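You operate a simulated robot arm through the tools that you are given. There is no shell and no other tool. Be economical: measure what you need, move in short steps, check, and stop when the job is done.

You run a simulated two-armed robot. Do the job below in one go: nothing can be reset, and whatever is moved stays where it is left.

TASK
Pump the lift table to 78 on its scale, push the yellow latch in and wipe off the oil.
Fine: pump before the latch goes in, latch in before you wipe; wet the blue pad at the steel dish and put it back after; leave the brake on. What is to be rubbed or washed off counts as gone when no trace of it is left.

It is judged by the outcome, as a careful person would: the job done as asked, and still so three seconds after it is handed in. It fails if anything else is knocked over, pushed out of place, dropped, spilled or broken.

THE ROBOT
Two 7-joint arms with two-finger parallel grippers on one trunk, on a base that drives. Base frame: it is fixed to the floor where the robot stands at the start and does not move with it; the origin is under the middle of the robot, x ahead of it, y to its left, z up. Units: mm, rad, N and s.
The left shoulder is at the start at [20, 113, 1072], the right one opposite. With the tool pointing down near the work surface each hand reaches from about 240 to 620 mm from the robot's upright axis, wherever it stands, measured 20 degrees to its own side. Places, roughly: blue pad, green pad, white pad [2000, -250, 750]; brake pedal of the lift table [200, 300, 200]; lift table top [700, 600, 700]; steel dish on the white bottle [1900, -200, 900]; yellow latch [500, 100, 700]. Payload 1.57 kg a hand.
The tool frame of a hand sits at the grasp point between the pads (the TCP): z along the fingers, y along the line on which they close. The tips reach 30 mm beyond it. The gripper opens to 80 mm. The fingers are 17 mm wide and 12 mm thick; the gripper's body (40 by 82 mm) begins 80 mm behind the TCP.
Orientation is that of the tool frame in the base frame, as a unit quaternion [x, y, z, w]. With the fingers straight down and closing along the base's y, the tool's x points along the base's -x, its y along +y and its z along -z.

THE INTERFACE
- The arms move only by the tool nudge_tool. It takes "left_rows", "right_rows" or both (then of equal length, played together; a hand with none holds still); each is one flat list of numbers, 7 for each row, row after row: the shift along the base's x, y, z in mm, then the turn, a rotation vector about the base's x, y, z in degrees, then the gripper command, from -1 (shut) to 1 (fully open), values between in proportion. In form: [tx, ty, tz, ax, ay, az, claw, tx, ty, tz, ax, ay, az, claw, ...]. A call has 1 to 10 rows; each row is the pose to reach, as a shift and turn from the pose commanded when the call began. A row lasts 0.2 s, in which the tool goes at most 50 mm and 0.15 rad; a call with a longer step from one row to the next is refused whole, and so is a gripper value outside its range. A pose out of reach is approached as far as the arm can. The call stops where the force on the tool passes 40 N (or 10 N more than at its start, if that is more) or the arm is blocked; 0.2 s more then pass. Each finger travels about 45 mm/s and halts on what it meets, pressing with about 27 N; the grip force reading is that of the motor and also rises with nothing between the fingers. The clock runs only during rows and for 0.2 s after the last one: add rows that repeat a pose to give the fingers time. The reply holds the time, the measured pose of the TCP, the force on the tool along the base axes, the opening and the grip force, in the units named above and with some noise, with the torque about the TCP (base axes, N m) and any sound that the robot's microphone picked up.
- Cameras (640 x 400 px; columns grow to the right, rows downward): "scene" is now at [88.7, 34.9, 1191.6]; the picture's right is [0.41, -0.91, 0.00], its down [-0.55, -0.25, -0.80] and it looks along [0.73, 0.33, -0.61] (base axes); focal length 231 px, centre (320, 200). "left" rides on the left gripper at [72, 7, -122] in its tool frame; the picture's right is [-0.09, 1.00, 0.00], its down [-0.84, -0.08, -0.54] and it looks along [-0.54, -0.05, 0.84] (tool axes); focal length 238 px, centre (320, 200). "right" rides on the right gripper at [72, -7, -122] in its tool frame; the picture's right is [0.09, 1.00, 0.00], its down [-0.84, 0.08, -0.54] and it looks along [-0.54, 0.05, 0.84] (tool axes); focal length 238 px, centre (320, 200). There is no depth. A picture from a camera that has moved, and an enlarged one, comes with that camera's place and axes in the base frame and with its lens.
- get_image(camera): a new picture of that camera. The clock stands still meanwhile.
- move_column(by): slides the trunk up (or, below 0, down) by that many mm; the arms and the scene camera ride with it, the base frame stays. It gives what a move gives, with no picture.
- steer(legs): drives the robot by 1 to 6 legs, each [ahead, left, turn to the left] in mm, mm and rad, along the robot's own axes; the way and the turn of a leg run together, so that a leg with both is an arc; at most 1500 mm and 3.142 rad a leg. The arms and the cameras ride along, it lands a little off, and it stops where it bumps. It gives what a move gives.
- head_to(pan, tilt): turns the head with the scene camera to pan (to the left, within 1.396 rad either way) and tilt (down, from -0.506 to 1.204), counted from straight ahead of the robot. It gives what a move gives.
- close_up(camera, box): a new picture of the part [left, top, right, bottom] of that camera's present view, enlarged. The clock stands still meanwhile.
- hand_in(): hands the job in; it is judged then, once.

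Work in short steps. Places have to be worked out from the pictures, the camera data and where the tool is seen: move nearer, look again, correct. Check each grasp and each placing, and mend what went wrong. You have 120 turns and 108 pictures in all, those below and enlarged ones among them. Open the grippers and draw the arms clear of the work before you hand the job in, unless the task says otherwise; then end with one line.

The tools are called after "Request:" as a command line: name --argument value ..., lists and objects as JSON in quotes. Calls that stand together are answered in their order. nudge_tool: Moves the arms, as the interface text tells. Its arguments: {"type":"object","properties":{"left_rows":{"type":"array"},"right_rows":{"type":"array"}},"required":[]} The other tools are called the same way: move_column (by) slides the trunk up or down; steer (legs) drives the base; head_to (pan, tilt) turns the head that bears the scene camera; get_image (camera) takes a picture; close_up (camera, box) takes an enlarged picture of a part of a camera's view; hand_in () hands the job in.

At the start:

```text
time: 0.0
left_position: [403.8, 380.1, 1043.3]
left_ee_rot: [0.0, 1.0, 0.001, 0.0]
left_force: [0.5, 0.0, -0.5]
left_wrist_torque: [0.0, -0.02, 0.0]
left_gripper_width: 79.9
left_gripper_force: 0.1
right_position: [481.9, -68.7, 1050.2]
right_ee_rot: [0.001, 1.0, 0.0, 0.0]
right_force: [-0.2, -0.7, -0.2]
right_wrist_torque: [-0.01, -0.01, -0.06]
right_gripper_width: 80.0
right_gripper_force: 0.1
trunk travel left (down, up): [-125.0, 445.0]
robot x, y, heading: [-0.2, -2.5, 0.005]
head pan, tilt: [0.422, 0.651]
```

scene: 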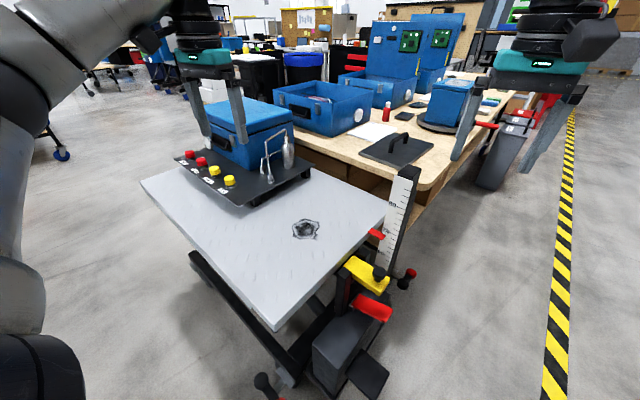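
right: 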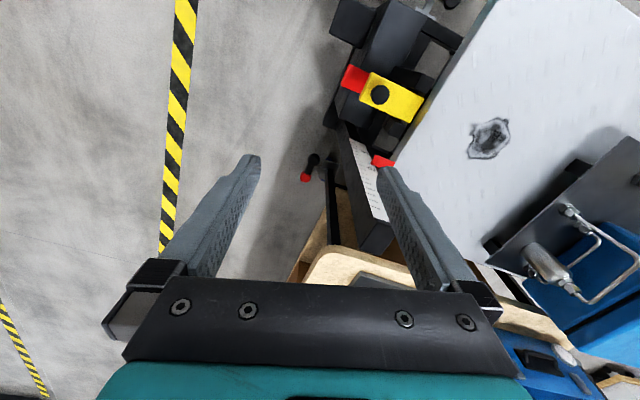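
left: 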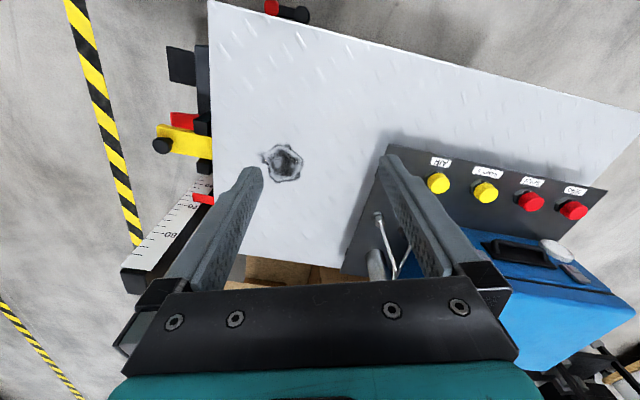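

I start by looking closely at the lift table's controls and scale.

Request:
close_up --camera "scene" --box '[240, 150, 440, 400]'

Request:
close_up --camera "left" --box '[100, 0, 320, 300]'

Request:
close_up --camera "right" --box '[280, 0, 480, 250]'

Request:
close_up --camera "scene" --box '[280, 50, 560, 220]'

```text
1.60 times, centred on (340, 275) of scene
camera zoom: at [88.7, 34.9, 1191.6], right [0.41, -0.91, 0.0], down [-0.55, -0.25, -0.8], along [0.73, 0.33, -0.61], focal length 370 px, centre (288, 80)
```

zoom: 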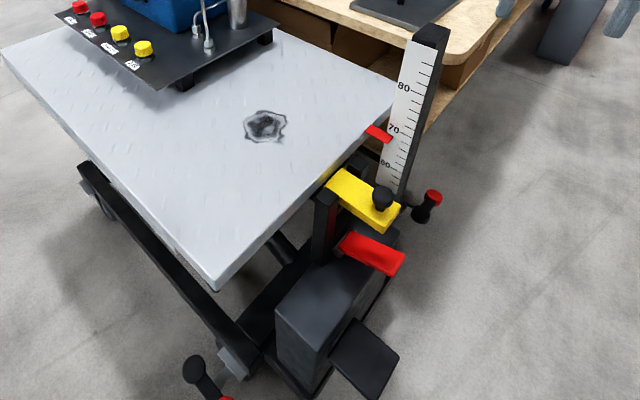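

```text
1.33 times, centred on (210, 150) of left
camera zoom: at [333.1, 386.7, 1166.1], right [0.09, 1.0, 0.0], down [0.84, -0.08, 0.54], along [0.54, -0.05, -0.84], focal length 318 px, centre (467, 267)
```

zoom: 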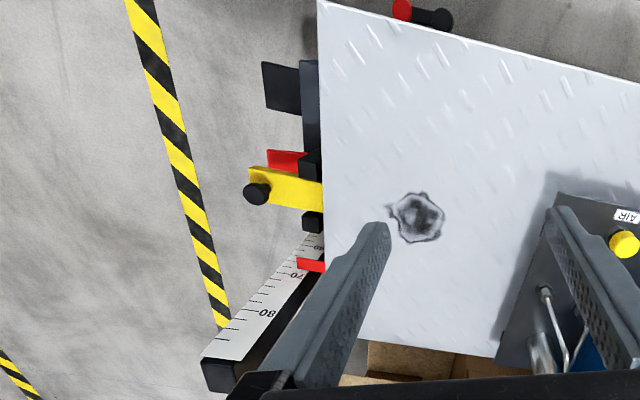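

```text
1.60 times, centred on (380, 125) of right
camera zoom: at [410.0, -73.8, 1171.9], right [-0.09, 1.0, 0.0], down [0.84, 0.08, 0.54], along [0.54, 0.05, -0.84], focal length 381 px, centre (224, 320)
```

zoom: 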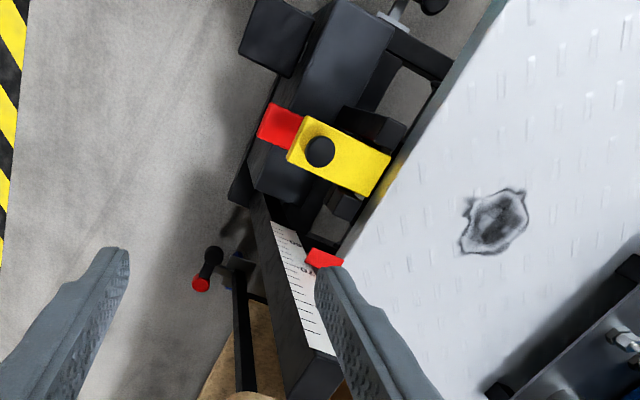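

```text
2.29 times, centred on (420, 135) of scene
camera zoom: at [88.7, 34.9, 1191.6], right [0.41, -0.91, 0.0], down [-0.55, -0.25, -0.8], along [0.73, 0.33, -0.61], focal length 528 px, centre (91, 349)
```

zoom: 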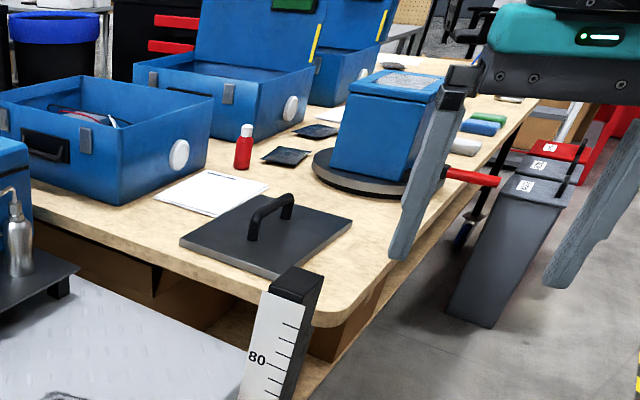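

Pointer reads about 70. I turn the head down to see the pedals and levers better.

Request:
head_to --pan 0.3 --tilt 1.1

Request:
get_image --camera "scene"

Request:
close_up --camera "scene" --box '[240, 50, 440, 250]'

```text
time: 0.9
left_position: [405.0, 379.3, 1043.3]
left_ee_rot: [0.0, 1.0, 0.0, 0.0]
left_force: [0.7, -0.4, -0.2]
left_wrist_torque: [0.01, 0.0, -0.01]
left_gripper_width: 79.9
left_gripper_force: 0.0
right_position: [481.0, -69.2, 1048.5]
right_ee_rot: [0.0, 1.0, 0.0, 0.0]
right_force: [0.6, -0.3, -0.4]
right_wrist_torque: [-0.01, 0.01, 0.05]
right_gripper_width: 80.0
right_gripper_force: 0.1
trunk travel left (down, up): [-125.0, 445.0]
robot x, y, heading: [1.6, 1.6, 0.0]
head pan, tilt: [0.3, 1.1]
```

```text
100 pictures are left
camera scene: at [69.9, 18.1, 1157.4], right [0.3, -0.96, 0.0], down [-0.85, -0.26, -0.45], along [0.43, 0.13, -0.89], focal length 231 px, centre (320, 200)
```

scene: 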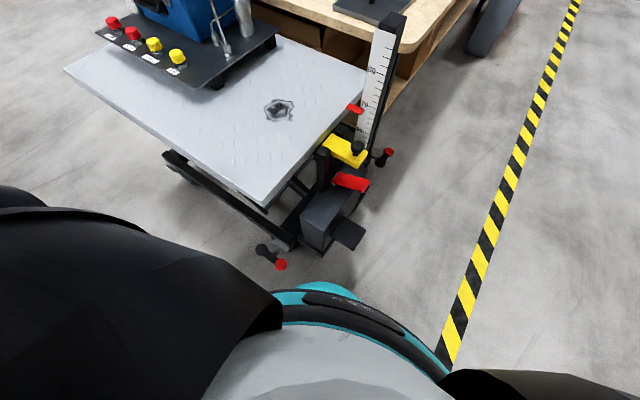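

```text
2.00 times, centred on (340, 150) of scene
camera zoom: at [69.9, 18.1, 1157.4], right [0.3, -0.96, 0.0], down [-0.85, -0.26, -0.45], along [0.43, 0.13, -0.89], focal length 462 px, centre (280, 300)
```

zoom: 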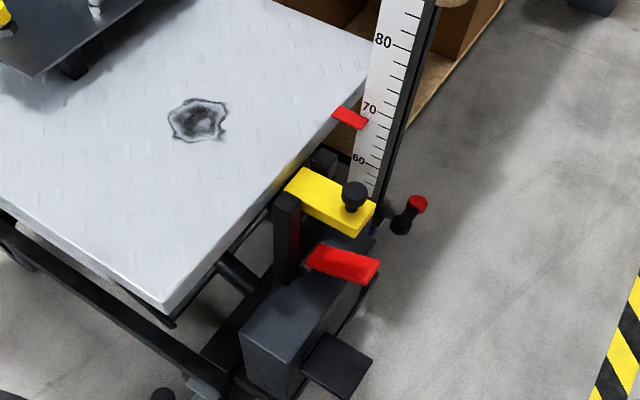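

Geometry: paddle (probably the pump pedal) about [350, 2, 395], red lever about [460, 20, 540], latch knob [477, 43, 685]. I raise the left arm clear so the trunk can go down, and move the right hand over the paddle.

Request:
nudge_tool --left_rows '[0, 0, 45, 0, 0, 0, 1, 0, 0, 90, 0, 0, 0, 1, 0, 0, 130, 0, 0, 0, 1]' --right_rows '[-40, 10, 0, 0, 0, 0, -1, -80, 30, 0, 0, 0, 0, -1, -120, 50, 0, 0, 0, 0, -1]'

Request:
move_column --by -125

Request:
get_image --camera "right"

Request:
get_image --camera "scene"

```text
time: 1.7
left_position: [404.2, 376.9, 1175.1]
left_ee_rot: [0.0, 1.0, 0.0, 0.001]
left_force: [0.1, 1.0, -0.2]
left_wrist_torque: [0.01, -0.01, 0.01]
left_gripper_width: 80.1
left_gripper_force: 0.1
right_position: [361.1, -20.3, 1054.7]
right_ee_rot: [0.001, 1.0, 0.0, -0.001]
right_force: [0.1, -0.7, 1.0]
right_wrist_torque: [0.03, -0.01, 0.01]
right_gripper_width: 10.1
right_gripper_force: 0.1
trunk travel left (down, up): [-125.0, 445.0]
robot x, y, heading: [-0.3, -1.4, -0.002]
head pan, tilt: [0.3, 1.1]
```

```text
time: 3.2
left_position: [404.1, 378.4, 1048.9]
left_ee_rot: [-0.001, 1.0, 0.0, 0.0]
left_force: [-0.7, -0.2, 0.3]
left_wrist_torque: [0.01, 0.01, 0.02]
left_gripper_width: 79.9
left_gripper_force: 0.1
right_position: [361.3, -20.6, 930.9]
right_ee_rot: [0.001, 1.0, 0.001, 0.0]
right_force: [-0.2, 0.0, 0.1]
right_wrist_torque: [0.03, 0.01, 0.0]
right_gripper_width: 0.0
right_gripper_force: 20.6
trunk travel left (down, up): [0.0, 570.0]
robot x, y, heading: [-0.0, 0.7, -0.002]
head pan, tilt: [0.3, 1.1]
```

```text
98 pictures are left
camera right: at [290.3, -25.1, 1053.2], right [-0.09, 1.0, 0.0], down [0.84, 0.08, 0.54], along [0.54, 0.05, -0.84], focal length 238 px, centre (320, 200)
```

right: 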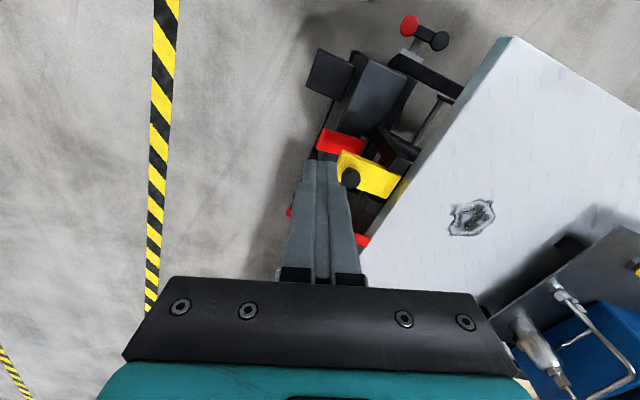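

```text
97 pictures are left
camera scene: at [69.8, 18.0, 1032.5], right [0.3, -0.96, 0.0], down [-0.85, -0.26, -0.45], along [0.43, 0.13, -0.89], focal length 231 px, centre (320, 200)
```

scene: 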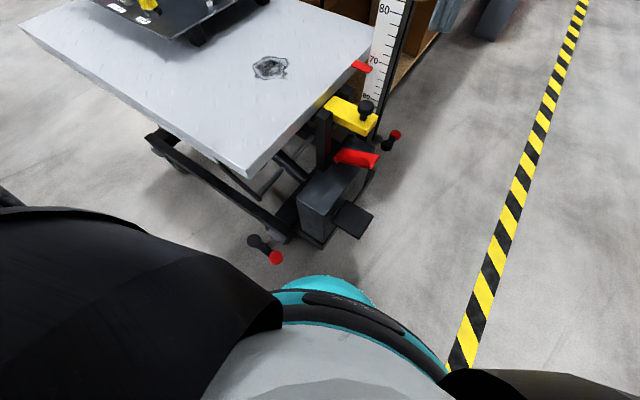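

Paddle recomputed at about [342, 4, 388]. I lower the closed right hand above it in two calls with a look between.

Request:
nudge_tool --right_rows '[-10, 5, -45, 0, 0, 0, -1, -15, 10, -92, 0, 0, 0, -1, -20, 15, -140, 0, 0, 0, -1, -20, 18, -188, 0, 0, 0, -1, -20, 18, -236, 0, 0, 0, -1, -20, 18, -284, 0, 0, 0, -1, -20, 18, -332, 0, 0, 0, -1, -20, 18, -380, 0, 0, 0, -1, -20, 18, -420, 0, 0, 0, -1]'

Request:
get_image --camera "right"

Request:
get_image --camera "scene"

```text
time: 5.2
left_position: [405.3, 376.6, 1048.5]
left_ee_rot: [0.0, 1.0, 0.001, 0.0]
left_force: [0.2, 0.2, -0.6]
left_wrist_torque: [-0.02, 0.01, 0.0]
left_gripper_width: 80.0
left_gripper_force: 0.0
right_position: [339.9, -2.8, 507.3]
right_ee_rot: [0.0, 1.0, 0.0, 0.0]
right_force: [0.6, 0.1, -0.5]
right_wrist_torque: [0.02, -0.01, 0.03]
right_gripper_width: 0.1
right_gripper_force: 21.5
trunk travel left (down, up): [0.0, 570.0]
robot x, y, heading: [-1.2, -2.0, -0.001]
head pan, tilt: [0.3, 1.1]
```

```text
96 pictures are left
camera right: at [268.7, -8.9, 631.1], right [-0.09, 1.0, 0.0], down [0.84, 0.08, 0.54], along [0.54, 0.05, -0.84], focal length 238 px, centre (320, 200)
```

right: 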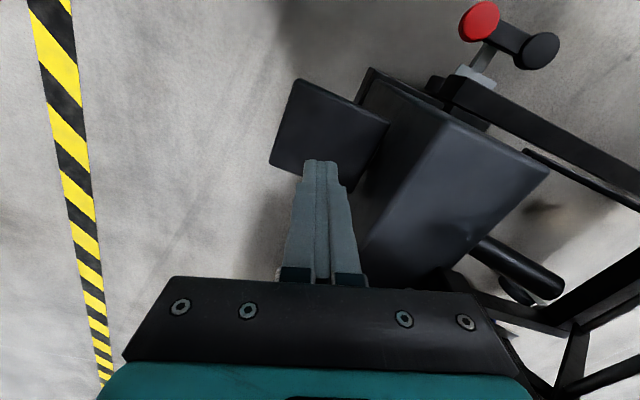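

```text
95 pictures are left
camera scene: at [69.9, 18.1, 1032.4], right [0.3, -0.96, 0.0], down [-0.85, -0.26, -0.45], along [0.43, 0.13, -0.89], focal length 231 px, centre (320, 200)
```

scene: 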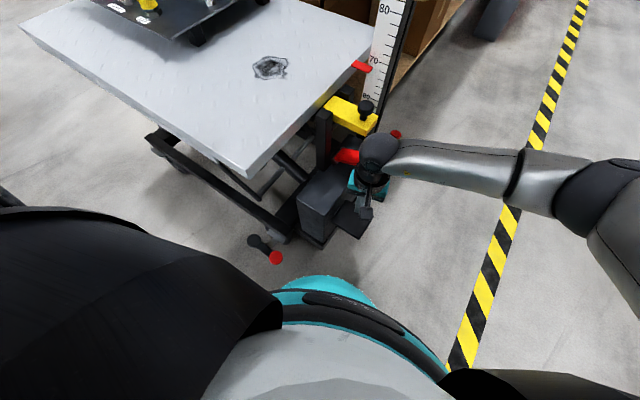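

Paddle's centre is about [337, 8, 388], outer edge y≈-36. I press down at y≈-12, slowly.

Request:
nudge_tool --right_rows '[-4, -9, -40, 0, 0, 0, -1, -4, -9, -75, 0, 0, 0, -1, -4, -9, -90, 0, 0, 0, -1, -4, -9, -100, 0, 0, 0, -1, -4, -9, -110, 0, 0, 0, -1, -4, -9, -120, 0, 0, 0, -1]'

Request:
get_image --camera "scene"

```text
time: 6.6
left_position: [404.9, 377.0, 1048.8]
left_ee_rot: [-0.001, 1.0, 0.0, -0.001]
left_force: [0.1, 0.2, 0.7]
left_wrist_torque: [-0.01, 0.02, 0.03]
left_gripper_width: 79.8
left_gripper_force: 0.0
right_position: [338.7, -13.3, 388.3]
right_ee_rot: [0.001, 1.0, -0.001, -0.001]
right_force: [-8.0, -2.1, 11.9]
right_wrist_torque: [-0.09, 0.14, 0.0]
right_gripper_width: 0.0
right_gripper_force: 21.5
trunk travel left (down, up): [0.0, 570.0]
robot x, y, heading: [0.6, 3.3, -0.003]
head pan, tilt: [0.3, 1.1]
```

```text
94 pictures are left
camera scene: at [69.2, 18.0, 1032.5], right [0.3, -0.96, 0.0], down [-0.85, -0.26, -0.45], along [0.43, 0.13, -0.89], focal length 231 px, centre (320, 200)
```

scene: 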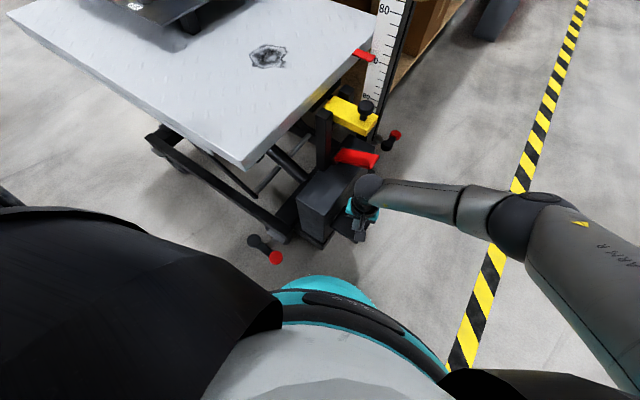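

The table rises with the press. I zoom in on the scale.

Request:
close_up --camera "scene" --box '[320, 0, 440, 120]'

Request:
nudge_tool --right_rows '[0, 0, -10, 0, 0, 0, -1, 0, 0, -20, 0, 0, 0, -1, 0, 0, -30, 0, 0, 0, -1, 0, 0, -40, 0, 0, 0, -1]'

Request:
close_up --camera "scene" --box '[320, 0, 440, 120]'

```text
3.33 times, centred on (380, 60) of scene
camera zoom: at [69.2, 18.0, 1032.5], right [0.3, -0.96, 0.0], down [-0.85, -0.26, -0.45], along [0.43, 0.13, -0.89], focal length 770 px, centre (120, 667)
```

zoom: 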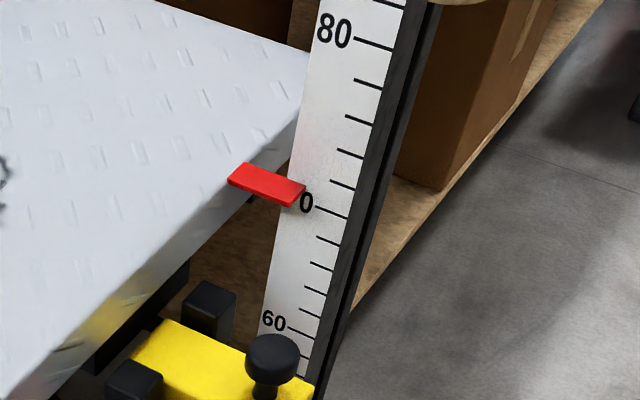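

```text
time: 7.5
left_position: [404.8, 378.2, 1048.5]
left_ee_rot: [0.0, 1.0, 0.0, 0.0]
left_force: [0.2, -0.4, 0.2]
left_wrist_torque: [-0.01, 0.0, 0.0]
left_gripper_width: 80.0
left_gripper_force: 0.1
right_position: [338.2, -11.7, 359.7]
right_ee_rot: [0.001, 1.0, -0.003, -0.003]
right_force: [-8.2, -6.3, 23.7]
right_wrist_torque: [-0.13, 0.08, 0.06]
right_gripper_width: 0.0
right_gripper_force: 21.8
trunk travel left (down, up): [0.0, 570.0]
robot x, y, heading: [-0.0, -0.9, -0.002]
head pan, tilt: [0.3, 1.1]
heard: click
stopped in row 4 (right hand): the force on the tool passed its limit at 65 N (the readings are from after the stop); the commanded pose is now the measured one
```

```text
3.33 times, centred on (380, 60) of scene
camera zoom: at [68.9, 17.7, 1032.6], right [0.29, -0.96, 0.0], down [-0.85, -0.26, -0.45], along [0.43, 0.13, -0.89], focal length 770 px, centre (120, 667)
```

zoom: 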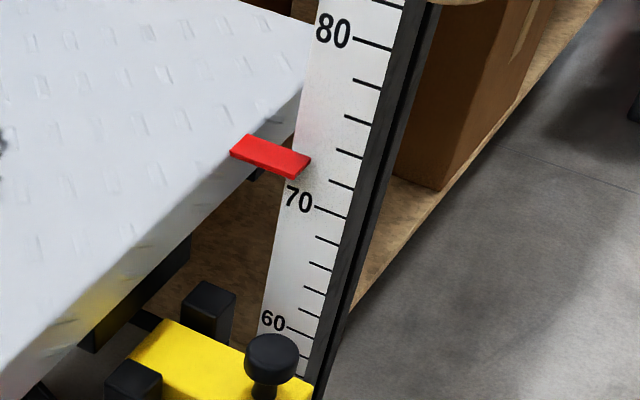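

Clicked at the end of the stroke; pointer now about 73. I let the pedal rise and check it holds.

Request:
nudge_tool --right_rows '[0, 0, 20, 0, 0, 0, -1, 0, 0, 40, 0, 0, 0, -1, 0, 0, 60, 0, 0, 0, -1]'

Request:
head_to --pan 0.1 --tilt 0.6

Request:
get_image --camera "scene"

```text
time: 8.3
left_position: [405.5, 376.6, 1048.3]
left_ee_rot: [0.0, 1.0, -0.001, 0.0]
left_force: [0.2, 0.6, 1.1]
left_wrist_torque: [0.01, -0.02, -0.01]
left_gripper_width: 79.9
left_gripper_force: 0.1
right_position: [338.9, -11.3, 418.3]
right_ee_rot: [0.001, 1.0, -0.003, -0.001]
right_force: [-3.0, -1.0, 6.5]
right_wrist_torque: [-0.04, 0.03, 0.03]
right_gripper_width: 0.0
right_gripper_force: 21.6
trunk travel left (down, up): [0.0, 570.0]
robot x, y, heading: [-0.3, 4.1, -0.003]
head pan, tilt: [0.3, 1.1]
```

```text
time: 9.3
left_position: [404.5, 377.7, 1047.8]
left_ee_rot: [0.0, 1.0, -0.001, 0.0]
left_force: [0.3, 1.0, -0.2]
left_wrist_torque: [0.0, 0.02, 0.0]
left_gripper_width: 80.1
left_gripper_force: 0.0
right_position: [339.6, -11.7, 420.0]
right_ee_rot: [0.001, 1.0, -0.002, -0.002]
right_force: [-3.5, 0.6, 8.2]
right_wrist_torque: [0.0, 0.01, -0.01]
right_gripper_width: 0.1
right_gripper_force: 21.1
trunk travel left (down, up): [0.0, 570.0]
robot x, y, heading: [1.0, -1.2, 0.001]
head pan, tilt: [0.099, 0.6]
```

```text
91 pictures are left
camera scene: at [97.0, 8.1, 1071.0], right [0.1, -1.0, 0.0], down [-0.56, -0.06, -0.82], along [0.82, 0.08, -0.57], focal length 231 px, centre (320, 200)
```

scene: 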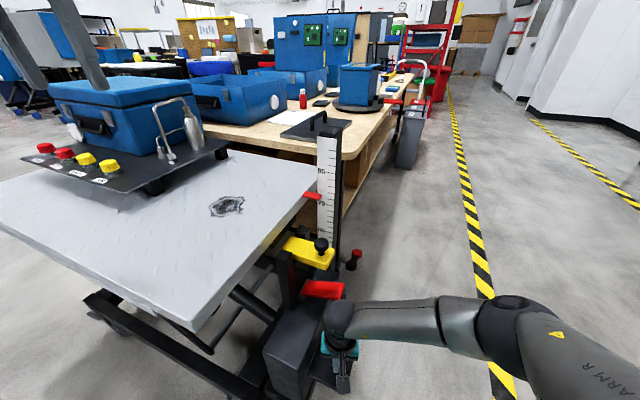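

The pedal is back up (still lightly touching). I read the scale from this lower angle.

Request:
close_up --camera "scene" --box '[270, 120, 370, 260]'

```text
2.86 times, centred on (320, 190) of scene
camera zoom: at [97.0, 8.1, 1071.0], right [0.1, -1.0, 0.0], down [-0.56, -0.06, -0.82], along [0.82, 0.08, -0.57], focal length 660 px, centre (320, 229)
```

zoom: 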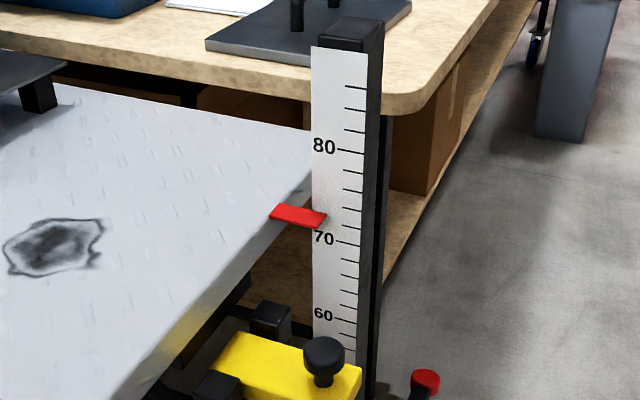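

Pointer reads about 72–73, one stroke giving ~4. I let the pedal fully up, then give a second full stroke.

Request:
nudge_tool --right_rows '[0, 0, 15, 0, 0, 0, -1, 0, 0, 15, 0, 0, 0, -1, 0, 0, 0, 0, 0, 0, -1, 0, 0, -15, 0, 0, 0, -1, 0, 0, -30, 0, 0, 0, -1, 0, 0, -42, 0, 0, 0, -1, 0, 0, -50, 0, 0, 0, -1, 0, 0, -56, 0, 0, 0, -1, 0, 0, -61, 0, 0, 0, -1]'

Request:
close_up --camera "scene" --box '[270, 120, 370, 260]'

```text
time: 11.3
left_position: [403.8, 376.4, 1050.2]
left_ee_rot: [0.0, 1.0, 0.0, 0.0]
left_force: [-0.2, -0.1, 0.8]
left_wrist_torque: [-0.02, 0.02, -0.04]
left_gripper_width: 80.1
left_gripper_force: 0.0
right_position: [339.3, -11.9, 360.9]
right_ee_rot: [0.001, 1.0, -0.004, 0.002]
right_force: [8.7, -10.1, 31.7]
right_wrist_torque: [-0.22, -0.11, 0.11]
right_gripper_width: 0.2
right_gripper_force: 21.5
trunk travel left (down, up): [0.0, 570.0]
robot x, y, heading: [-0.7, -4.4, -0.0]
head pan, tilt: [0.099, 0.6]
heard: click
```

```text
2.86 times, centred on (320, 190) of scene
camera zoom: at [96.4, 7.7, 1071.4], right [0.1, -1.0, 0.0], down [-0.56, -0.06, -0.83], along [0.82, 0.08, -0.56], focal length 660 px, centre (320, 229)
```

zoom: 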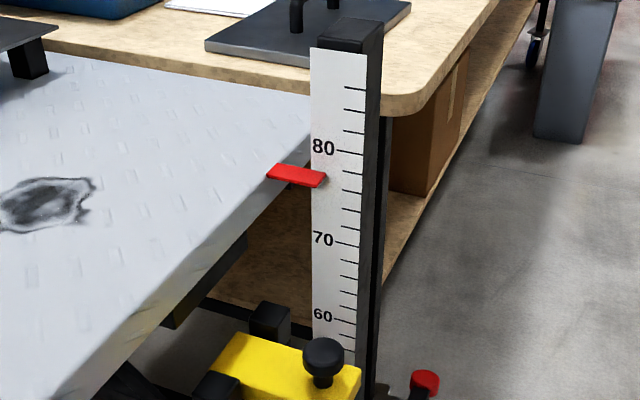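

About 76 now. I raise the right hand and pitch its camera level to read the scale without parallax.

Request:
nudge_tool --right_rows '[0, 0, 30, 0, 0, 0, -1, 0, 0, 75, 0, 0, 0, -1, 0, -5, 120, 0, 0, 0, -1, 0, -10, 165, 0, 0, 0, -1, 0, -15, 212, 0, 0, 0, -1, 0, -20, 259, 0, 0, 0, -1, 0, -25, 306, 0, 0, 0, -1, 0, -30, 353, 0, 0, 0, -1, 0, -30, 400, 0, 0, 0, -1]'

Request:
nudge_tool --right_rows '[5, 0, 0, 0, -8, 0, -1, 10, 0, 0, 0, -16, 0, -1, 20, 0, 0, 0, -24, 0, -1, 30, 0, 0, 0, -32, 0, -1, 40, 0, 10, 0, -40, 0, -1, 50, 0, 20, 0, -48, 0, -1, 60, 0, 25, 0, -56, 0, -1]'

Request:
get_image --camera "right"

```text
time: 13.3
left_position: [405.4, 377.9, 1048.2]
left_ee_rot: [0.0, 1.0, -0.001, 0.0]
left_force: [0.2, 0.0, 0.4]
left_wrist_torque: [0.02, 0.02, 0.04]
left_gripper_width: 80.1
left_gripper_force: 0.0
right_position: [339.5, -44.9, 753.8]
right_ee_rot: [0.0, 1.0, -0.003, -0.002]
right_force: [-0.2, -0.3, 0.5]
right_wrist_torque: [0.0, 0.0, -0.01]
right_gripper_width: 0.4
right_gripper_force: 21.9
trunk travel left (down, up): [0.0, 570.0]
robot x, y, heading: [-0.5, -0.5, -0.004]
head pan, tilt: [0.099, 0.6]
```

```text
time: 14.9
left_position: [406.0, 377.2, 1048.7]
left_ee_rot: [0.001, 1.0, 0.0, 0.0]
left_force: [0.3, 0.0, 0.1]
left_wrist_torque: [0.02, 0.01, 0.01]
left_gripper_width: 80.0
left_gripper_force: 0.0
right_position: [398.4, -41.7, 782.7]
right_ee_rot: [0.002, 0.884, -0.001, 0.468]
right_force: [0.1, -0.2, 0.0]
right_wrist_torque: [-0.02, -0.05, -0.02]
right_gripper_width: 0.0
right_gripper_force: 21.3
trunk travel left (down, up): [0.0, 570.0]
robot x, y, heading: [-2.7, 2.5, -0.003]
head pan, tilt: [0.099, 0.6]
```

```text
88 pictures are left
camera right: at [256.9, -45.5, 792.0], right [-0.05, 1.0, -0.08], down [0.02, 0.08, 1.0], along [1.0, 0.04, -0.02], focal length 238 px, centre (320, 200)
```

right: 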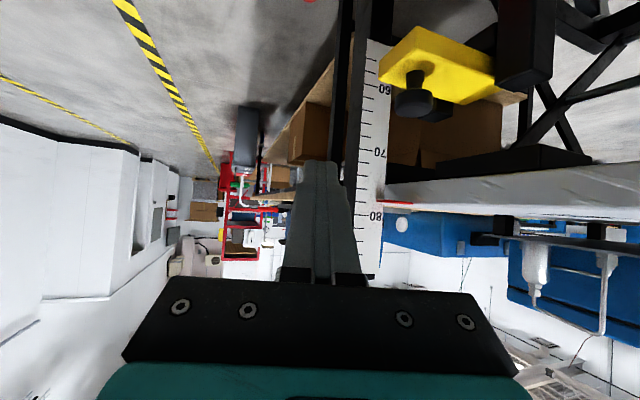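

Request:
close_up --camera "right" --box '[330, 140, 430, 240]'

```text
4.00 times, centred on (380, 190) of right
camera zoom: at [256.9, -45.5, 792.0], right [-0.05, 1.0, -0.08], down [0.02, 0.08, 1.0], along [1.0, 0.04, -0.02], focal length 953 px, centre (80, 240)
```

zoom: 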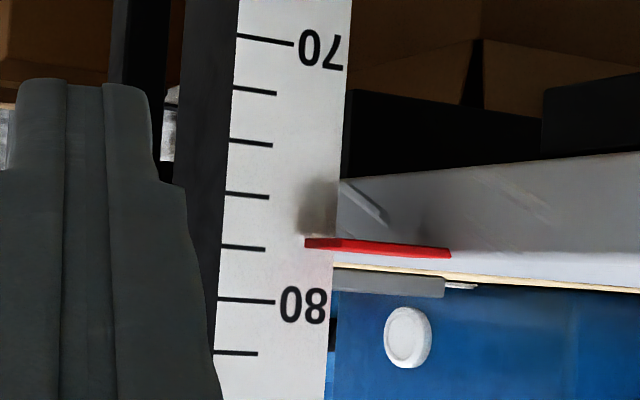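

Level view reads about 77.6. A small partial stroke is needed; I go back to the pedal, and take a baseline with the scene camera on the way.

Request:
nudge_tool --right_rows '[-10, 0, -5, 0, 8, 0, -1, -20, 0, -10, 0, 16, 0, -1, -30, 0, -20, 0, 24, 0, -1, -40, 0, -25, 0, 32, 0, -1, -50, 0, -25, 0, 40, 0, -1, -55, 0, -25, 0, 48, 0, -1, -60, 0, -25, 0, 56, 0, -1]'

Request:
nudge_tool --right_rows '[0, 5, -47, 0, 0, 0, -1, 0, 10, -94, 0, 0, 0, -1, 0, 15, -141, 0, 0, 0, -1, 0, 20, -188, 0, 0, 0, -1, 0, 25, -235, 0, 0, 0, -1, 0, 30, -282, 0, 0, 0, -1, 0, 30, -320, 0, 0, 0, -1]'

Request:
close_up --camera "scene" --box '[300, 140, 350, 220]'

```text
time: 16.5
left_position: [405.6, 377.5, 1048.9]
left_ee_rot: [0.0, 1.0, 0.0, 0.001]
left_force: [-0.6, -0.4, -0.4]
left_wrist_torque: [0.01, -0.01, 0.04]
left_gripper_width: 80.0
left_gripper_force: 0.0
right_position: [337.0, -41.9, 757.4]
right_ee_rot: [0.001, 1.0, -0.002, -0.004]
right_force: [0.4, 0.4, 0.0]
right_wrist_torque: [0.01, 0.03, 0.0]
right_gripper_width: 0.2
right_gripper_force: 20.7
trunk travel left (down, up): [0.0, 570.0]
robot x, y, heading: [-0.2, -0.6, -0.001]
head pan, tilt: [0.099, 0.6]
```

```text
time: 18.1
left_position: [403.8, 378.3, 1047.5]
left_ee_rot: [0.0, 1.0, 0.0, 0.001]
left_force: [-0.1, 0.1, 0.3]
left_wrist_torque: [0.03, 0.01, 0.03]
left_gripper_width: 80.1
left_gripper_force: 0.1
right_position: [335.6, -12.8, 434.7]
right_ee_rot: [0.0, 1.0, -0.003, -0.001]
right_force: [-0.4, 0.2, -0.4]
right_wrist_torque: [0.02, -0.02, 0.0]
right_gripper_width: 0.0
right_gripper_force: 21.2
trunk travel left (down, up): [0.0, 570.0]
robot x, y, heading: [-3.0, -0.5, 0.001]
head pan, tilt: [0.099, 0.6]
```

```text
5.00 times, centred on (325, 180) of scene
camera zoom: at [97.5, 8.1, 1071.0], right [0.1, -1.0, 0.0], down [-0.56, -0.06, -0.83], along [0.82, 0.08, -0.56], focal length 1154 px, centre (295, 300)
```

zoom: 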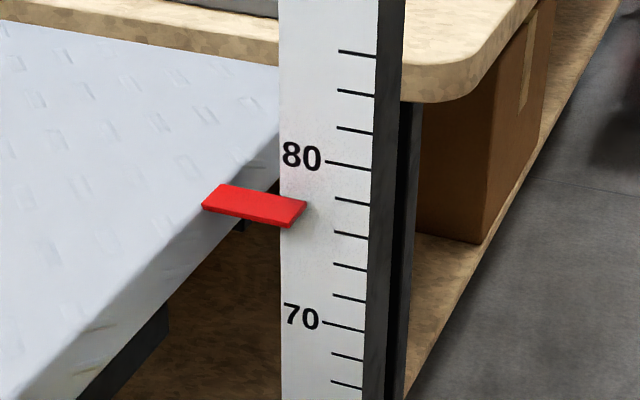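

No drift. Now a small press of the pedal, to about z 411.

Request:
nudge_tool --right_rows '[0, 0, -10, 0, 0, 0, -1, 0, 0, -16, 0, 0, 0, -1, 0, 0, -20, 0, 0, 0, -1, 0, 0, -24, 0, 0, 0, -1]'

Request:
close_up --camera "scene" --box '[300, 140, 350, 220]'

```text
time: 19.1
left_position: [404.4, 377.0, 1049.1]
left_ee_rot: [0.0, 1.0, 0.0, 0.0]
left_force: [-0.6, 0.4, 0.0]
left_wrist_torque: [0.03, -0.02, 0.03]
left_gripper_width: 80.0
left_gripper_force: 0.0
right_position: [339.1, -12.5, 412.1]
right_ee_rot: [0.001, 1.0, -0.003, -0.003]
right_force: [-7.7, -0.1, 8.8]
right_wrist_torque: [0.03, 0.16, 0.03]
right_gripper_width: 0.0
right_gripper_force: 21.4
trunk travel left (down, up): [0.0, 570.0]
robot x, y, heading: [2.9, -2.8, -0.001]
head pan, tilt: [0.099, 0.6]
```

```text
5.00 times, centred on (325, 180) of scene
camera zoom: at [96.9, 8.1, 1071.1], right [0.1, -1.0, 0.0], down [-0.56, -0.06, -0.83], along [0.82, 0.08, -0.56], focal length 1154 px, centre (295, 300)
```

zoom: 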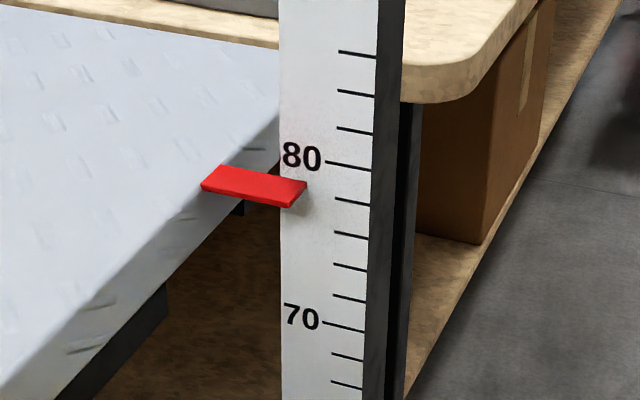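

Rose ~1.2 to about 78.8 — pump gain is ~0.07 per mm of travel. It's slightly over, so I go look at the red lever (release) to bring it down a bit.

Request:
nudge_tool --right_rows '[0, 0, 40, 0, 0, 0, -1, 0, 0, 85, 0, 0, 0, -1, 0, -5, 130, 0, 0, 0, -1, 0, -10, 178, 0, 0, 0, -1, 0, -15, 226, 0, 0, 0, -1, 20, -20, 260, 0, 0, 0, -1]'

Request:
get_image --camera "right"

Request:
close_up --camera "scene" --box '[260, 140, 400, 340]'

```text
time: 20.5
left_position: [406.0, 376.6, 1047.7]
left_ee_rot: [0.0, 1.0, -0.001, 0.0]
left_force: [0.0, -1.2, -0.2]
left_wrist_torque: [0.0, 0.0, 0.01]
left_gripper_width: 80.1
left_gripper_force: 0.1
right_position: [355.7, -33.0, 674.5]
right_ee_rot: [0.001, 1.0, -0.003, -0.002]
right_force: [-0.2, 0.1, 0.0]
right_wrist_torque: [0.02, -0.01, 0.01]
right_gripper_width: 0.1
right_gripper_force: 20.9
trunk travel left (down, up): [0.0, 570.0]
robot x, y, heading: [-3.1, 1.2, 0.001]
head pan, tilt: [0.099, 0.6]
```

```text
84 pictures are left
camera right: at [286.0, -37.7, 797.8], right [-0.09, 1.0, -0.01], down [0.84, 0.08, 0.54], along [0.54, 0.04, -0.84], focal length 238 px, centre (320, 200)
```

right: 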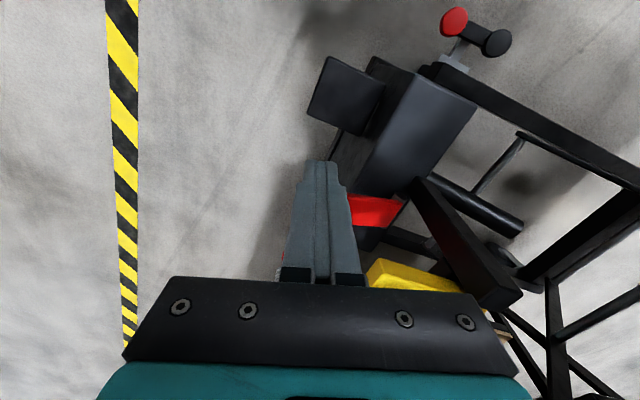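

```text
2.00 times, centred on (330, 240) of scene
camera zoom: at [97.5, 8.0, 1071.0], right [0.1, -1.0, 0.0], down [-0.56, -0.06, -0.83], along [0.82, 0.08, -0.56], focal length 462 px, centre (300, 120)
```

zoom: 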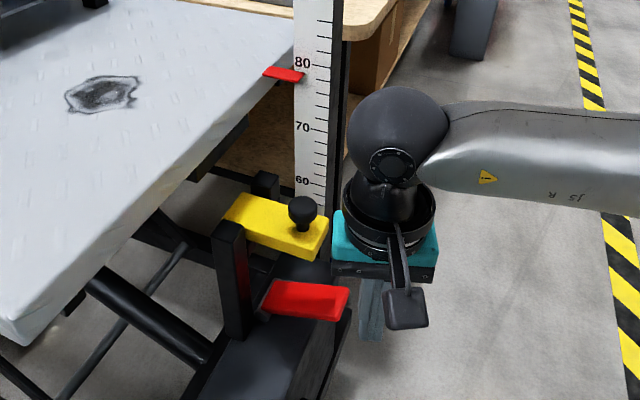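

Red paddle's centre is about [430, 33, 585], its outer edge around y −10, partly under the latch. I tilt the hand 40° about x to approach from the −y side.

Request:
nudge_tool --right_rows '[10, -10, 0, 8, 0, 0, -1, 25, -20, 0, 16, 0, 0, -1, 40, -25, 0, 24, 0, 0, -1, 55, -25, 0, 32, 0, 0, -1, 69, -20, -10, 40, 0, 0, -1, 69, -5, -30, 40, 0, 0, -1]'

Request:
get_image --camera "right"

Request:
close_up --camera "scene" --box '[260, 140, 400, 340]'

```text
time: 21.9
left_position: [405.0, 376.5, 1048.6]
left_ee_rot: [0.0, 1.0, 0.001, 0.0]
left_force: [0.3, 0.2, 0.2]
left_wrist_torque: [-0.01, 0.01, -0.01]
left_gripper_width: 79.8
left_gripper_force: 0.0
right_position: [429.0, -38.0, 645.2]
right_ee_rot: [0.001, 0.94, 0.34, -0.002]
right_force: [0.2, -0.1, -0.2]
right_wrist_torque: [0.01, 0.0, -0.01]
right_gripper_width: 0.0
right_gripper_force: 21.1
trunk travel left (down, up): [0.0, 570.0]
robot x, y, heading: [0.2, 0.8, 0.001]
head pan, tilt: [0.099, 0.6]
```

```text
82 pictures are left
camera right: at [358.0, -118.9, 735.6], right [-0.09, 0.77, 0.64], down [0.84, -0.29, 0.46], along [0.54, 0.58, -0.62], focal length 238 px, centre (320, 200)
```

right: 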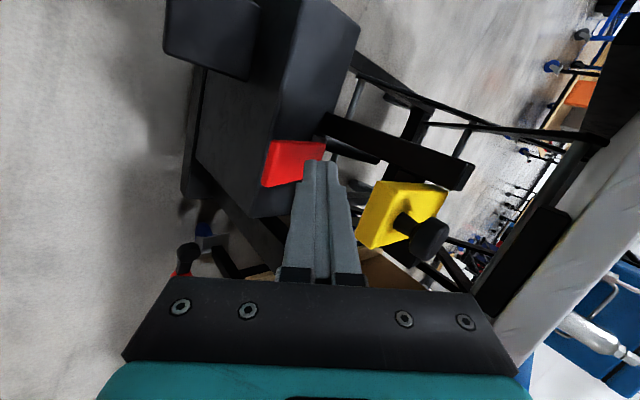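

```text
2.00 times, centred on (330, 240) of scene
camera zoom: at [97.5, 8.0, 1071.0], right [0.1, -1.0, 0.0], down [-0.56, -0.06, -0.83], along [0.82, 0.08, -0.56], focal length 462 px, centre (300, 120)
```

zoom: 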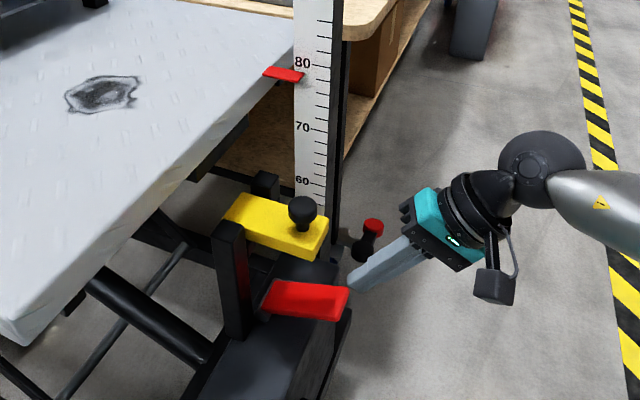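

The tip is near [429, −19, 622], consistent with the picture. I move it over the paddle's outer end and down to just about contact.

Request:
nudge_tool --right_rows '[-4, 25, 0, 0, 0, 0, -1, -4, 27, -15, 0, 0, 0, -1, -4, 27, -22, 0, 0, 0, -1, -4, 27, -27, 0, 0, 0, -1]'

Request:
close_up --camera "scene" --box '[260, 140, 400, 340]'

```text
time: 22.9
left_position: [405.9, 377.4, 1048.8]
left_ee_rot: [0.0, 1.0, 0.001, 0.0]
left_force: [0.0, -1.2, 0.1]
left_wrist_torque: [-0.02, -0.01, -0.01]
left_gripper_width: 79.8
left_gripper_force: 0.0
right_position: [423.8, -11.0, 616.2]
right_ee_rot: [-0.001, 0.941, 0.34, -0.002]
right_force: [0.8, 0.4, 0.7]
right_wrist_torque: [0.01, -0.01, -0.01]
right_gripper_width: 0.2
right_gripper_force: 21.0
trunk travel left (down, up): [0.0, 570.0]
robot x, y, heading: [0.6, -1.0, -0.0]
head pan, tilt: [0.099, 0.6]
```

```text
2.00 times, centred on (330, 240) of scene
camera zoom: at [97.5, 8.1, 1071.0], right [0.1, -1.0, 0.0], down [-0.56, -0.06, -0.83], along [0.82, 0.08, -0.56], focal length 462 px, centre (300, 120)
```

zoom: 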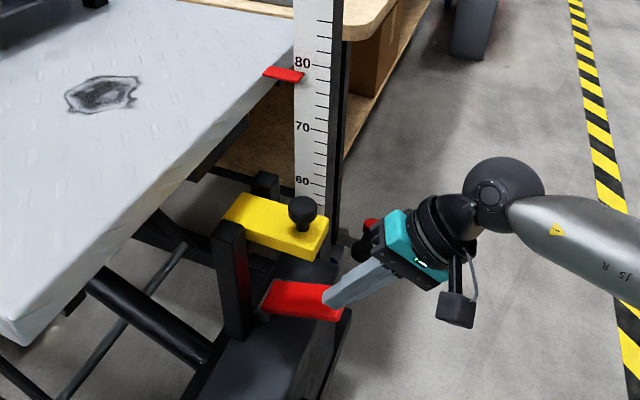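

Over the paddle, not touching. I press down in small increments.

Request:
nudge_tool --right_rows '[0, 0, -4, 0, 0, 0, -1, 0, 0, -8, 0, 0, 0, -1, 0, 0, -11, 0, 0, 0, -1]'

Request:
close_up --camera "scene" --box '[280, 140, 360, 320]'

```text
time: 23.7
left_position: [406.2, 377.8, 1048.3]
left_ee_rot: [0.0, 1.0, 0.0, 0.0]
left_force: [-0.3, 0.0, -0.4]
left_wrist_torque: [-0.01, 0.01, -0.02]
left_gripper_width: 80.2
left_gripper_force: 0.0
right_position: [421.8, -9.3, 605.3]
right_ee_rot: [0.0, 0.94, 0.34, -0.002]
right_force: [0.1, 0.0, -0.6]
right_wrist_torque: [0.02, 0.0, 0.01]
right_gripper_width: 0.0
right_gripper_force: 21.7
trunk travel left (down, up): [0.0, 570.0]
robot x, y, heading: [1.3, 1.4, 0.004]
head pan, tilt: [0.099, 0.6]
```

```text
2.22 times, centred on (320, 230) of scene
camera zoom: at [97.5, 8.0, 1071.0], right [0.1, -1.0, 0.0], down [-0.56, -0.06, -0.83], along [0.82, 0.08, -0.56], focal length 513 px, centre (320, 133)
```

zoom: 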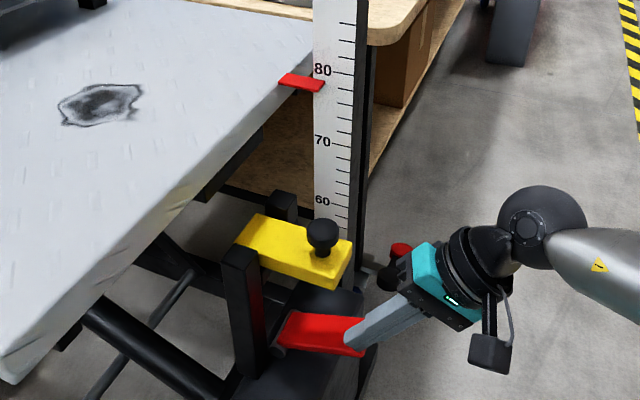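

Still no contact; I continue in small steps.

Request:
nudge_tool --right_rows '[0, 0, -4, 0, 0, 0, -1, 0, 0, -7, 0, 0, 0, -1, 0, 0, -10, 0, 0, 0, -1]'

Request:
close_up --camera "scene" --box '[280, 140, 360, 320]'

```text
time: 24.5
left_position: [405.1, 378.3, 1048.4]
left_ee_rot: [0.0, 1.0, 0.001, 0.0]
left_force: [0.5, -0.2, -0.8]
left_wrist_torque: [0.02, 0.02, 0.0]
left_gripper_width: 79.9
left_gripper_force: 0.0
right_position: [422.8, -11.6, 595.3]
right_ee_rot: [0.0, 0.941, 0.34, -0.002]
right_force: [0.3, -1.2, 0.1]
right_wrist_torque: [0.01, -0.01, 0.0]
right_gripper_width: 0.2
right_gripper_force: 21.6
trunk travel left (down, up): [0.0, 570.0]
robot x, y, heading: [2.0, -2.4, 0.008]
head pan, tilt: [0.099, 0.6]
```

```text
2.22 times, centred on (320, 230) of scene
camera zoom: at [97.5, 8.0, 1071.0], right [0.1, -1.0, 0.0], down [-0.56, -0.06, -0.83], along [0.82, 0.08, -0.56], focal length 513 px, centre (320, 133)
```

zoom: 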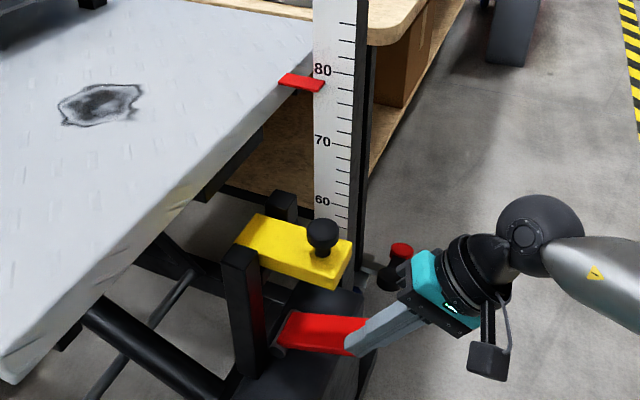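

No contact yet, the paddle may be lower and further. I check with the right camera.

Request:
get_image --camera "right"

```text
77 pictures are left
camera right: at [352.0, -92.0, 686.0], right [-0.09, 0.77, 0.64], down [0.84, -0.29, 0.46], along [0.54, 0.58, -0.62], focal length 238 px, centre (320, 200)
```

right: 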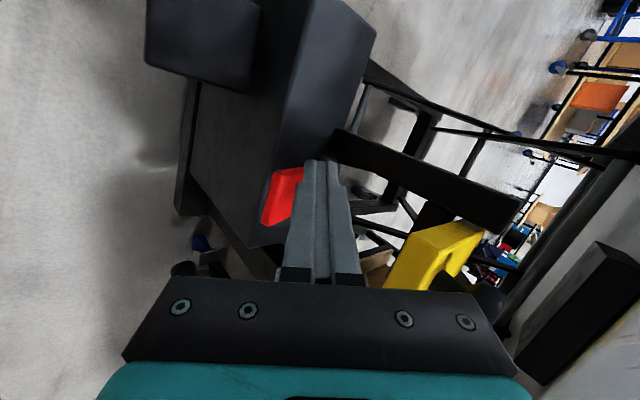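

Better triangulation: paddle's outer edge runs [435, −5, 541]–[483, −23, 541]. I shift +36 in x and come down on it.

Request:
nudge_tool --right_rows '[18, -4, 0, 0, 0, 0, -1, 36, -4, 0, 0, 0, 0, -1, 36, -4, -12, 0, 0, 0, -1, 36, -4, -20, 0, 0, 0, -1, 36, -4, -25, 0, 0, 0, -1, 36, -4, -29, 0, 0, 0, -1]'

Request:
close_up --camera "scene" --box '[280, 140, 360, 320]'

```text
time: 25.9
left_position: [405.7, 377.5, 1048.5]
left_ee_rot: [0.0, 1.0, 0.001, -0.001]
left_force: [0.7, -0.1, -0.3]
left_wrist_torque: [0.0, 0.02, -0.01]
left_gripper_width: 79.9
left_gripper_force: 0.1
right_position: [460.2, -14.3, 567.5]
right_ee_rot: [0.001, 0.941, 0.339, -0.002]
right_force: [0.1, -1.5, 3.4]
right_wrist_torque: [-0.03, 0.09, 0.0]
right_gripper_width: 0.0
right_gripper_force: 21.4
trunk travel left (down, up): [0.0, 570.0]
robot x, y, heading: [-2.6, -1.3, -0.006]
head pan, tilt: [0.099, 0.6]
```

```text
2.22 times, centred on (320, 230) of scene
camera zoom: at [97.3, 7.9, 1071.1], right [0.1, -1.0, 0.0], down [-0.56, -0.06, -0.83], along [0.82, 0.08, -0.56], focal length 513 px, centre (320, 133)
```

zoom: 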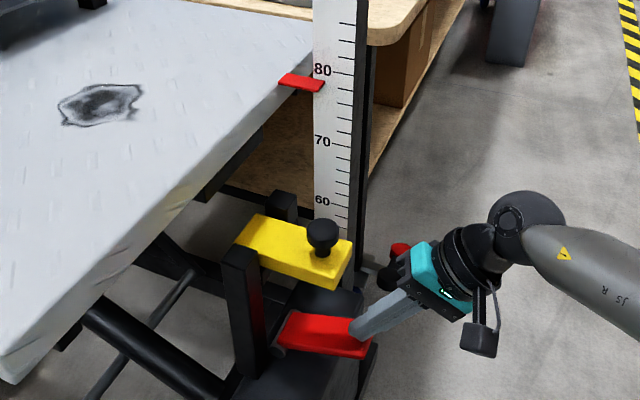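

Contact now (3.4 N). I press 4 mm more and check the pointer.

Request:
nudge_tool --right_rows '[0, 0, -3, 0, 0, 0, -1, 0, 0, -5, 0, 0, 0, -1]'

Request:
close_up --camera "scene" --box '[300, 140, 350, 220]'

```text
time: 26.5
left_position: [405.1, 376.8, 1049.2]
left_ee_rot: [0.0, 1.0, 0.0, 0.0]
left_force: [0.2, 0.0, 0.8]
left_wrist_torque: [0.0, 0.01, 0.02]
left_gripper_width: 79.7
left_gripper_force: 0.0
right_position: [460.5, -14.9, 563.1]
right_ee_rot: [0.001, 0.94, 0.34, -0.001]
right_force: [0.6, -2.6, 3.7]
right_wrist_torque: [-0.01, 0.06, 0.03]
right_gripper_width: 0.2
right_gripper_force: 21.8
trunk travel left (down, up): [0.0, 570.0]
robot x, y, heading: [0.1, 0.2, -0.003]
head pan, tilt: [0.099, 0.6]
```

```text
5.00 times, centred on (325, 180) of scene
camera zoom: at [97.3, 7.9, 1071.0], right [0.1, -1.0, 0.0], down [-0.56, -0.06, -0.83], along [0.82, 0.08, -0.56], focal length 1154 px, centre (295, 300)
```

zoom: 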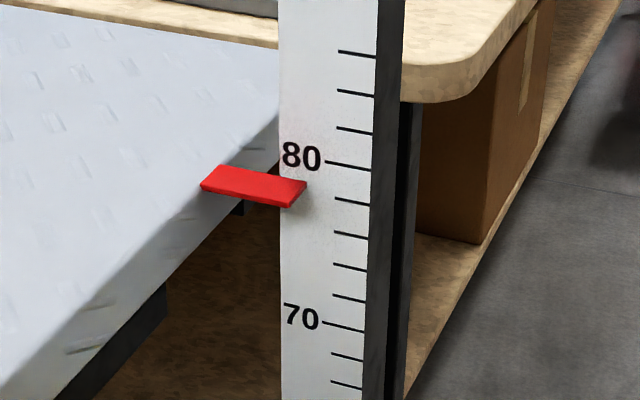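

No change yet; press 5 mm further.

Request:
nudge_tool --right_rows '[0, 0, -3, 0, 0, 0, -1, 0, 0, -5, 0, 0, 0, -1]'

Request:
close_up --camera "scene" --box '[300, 140, 350, 220]'

```text
time: 27.1
left_position: [405.6, 377.4, 1048.0]
left_ee_rot: [0.0, 1.0, 0.0, 0.0]
left_force: [0.8, -0.9, 0.0]
left_wrist_torque: [-0.02, -0.01, -0.01]
left_gripper_width: 79.9
left_gripper_force: 0.1
right_position: [460.3, -14.2, 556.2]
right_ee_rot: [0.0, 0.941, 0.339, -0.002]
right_force: [-0.5, -2.9, 5.5]
right_wrist_torque: [-0.01, 0.02, 0.0]
right_gripper_width: 0.0
right_gripper_force: 20.9
trunk travel left (down, up): [0.0, 570.0]
robot x, y, heading: [0.7, 0.0, -0.0]
head pan, tilt: [0.099, 0.6]
```

```text
5.00 times, centred on (325, 180) of scene
camera zoom: at [97.3, 7.9, 1071.0], right [0.1, -1.0, 0.0], down [-0.56, -0.06, -0.83], along [0.82, 0.08, -0.56], focal length 1154 px, centre (295, 300)
```

zoom: 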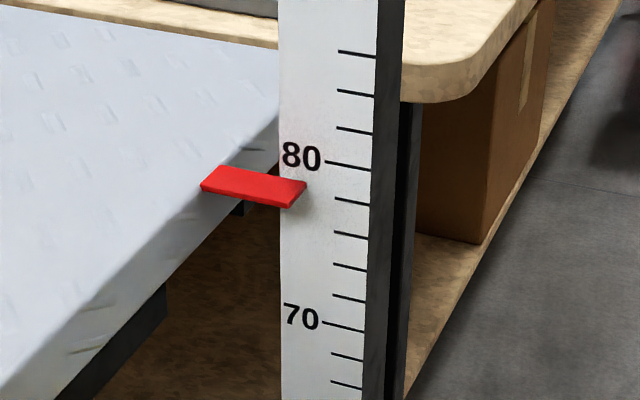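

Barely anything; a few more mm.

Request:
nudge_tool --right_rows '[0, 0, -4, 0, 0, 0, -1]'

Request:
close_up --camera "scene" --box '[300, 140, 350, 220]'

```text
time: 27.5
left_position: [405.0, 377.2, 1048.8]
left_ee_rot: [0.0, 1.0, 0.001, 0.001]
left_force: [0.1, 0.2, -0.6]
left_wrist_torque: [0.0, 0.03, -0.01]
left_gripper_width: 80.1
left_gripper_force: 0.2
right_position: [460.5, -14.9, 552.3]
right_ee_rot: [0.0, 0.941, 0.34, -0.001]
right_force: [0.9, -2.4, 4.2]
right_wrist_torque: [-0.1, 0.01, 0.03]
right_gripper_width: 0.3
right_gripper_force: 21.4
trunk travel left (down, up): [0.0, 570.0]
robot x, y, heading: [-0.6, 3.0, 0.004]
head pan, tilt: [0.099, 0.6]
```

```text
5.00 times, centred on (325, 180) of scene
camera zoom: at [97.3, 7.9, 1071.1], right [0.1, -1.0, 0.0], down [-0.56, -0.06, -0.83], along [0.82, 0.08, -0.56], focal length 1154 px, centre (295, 300)
```

zoom: 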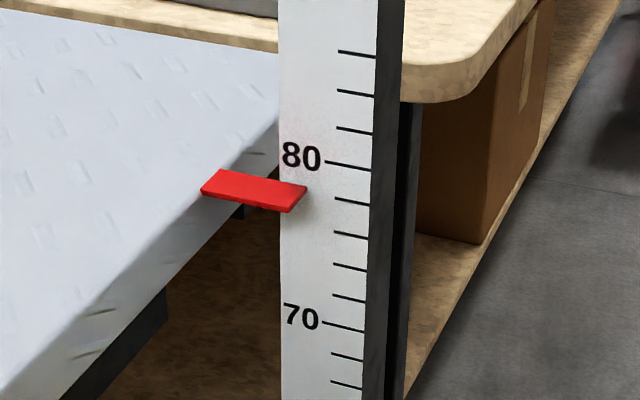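

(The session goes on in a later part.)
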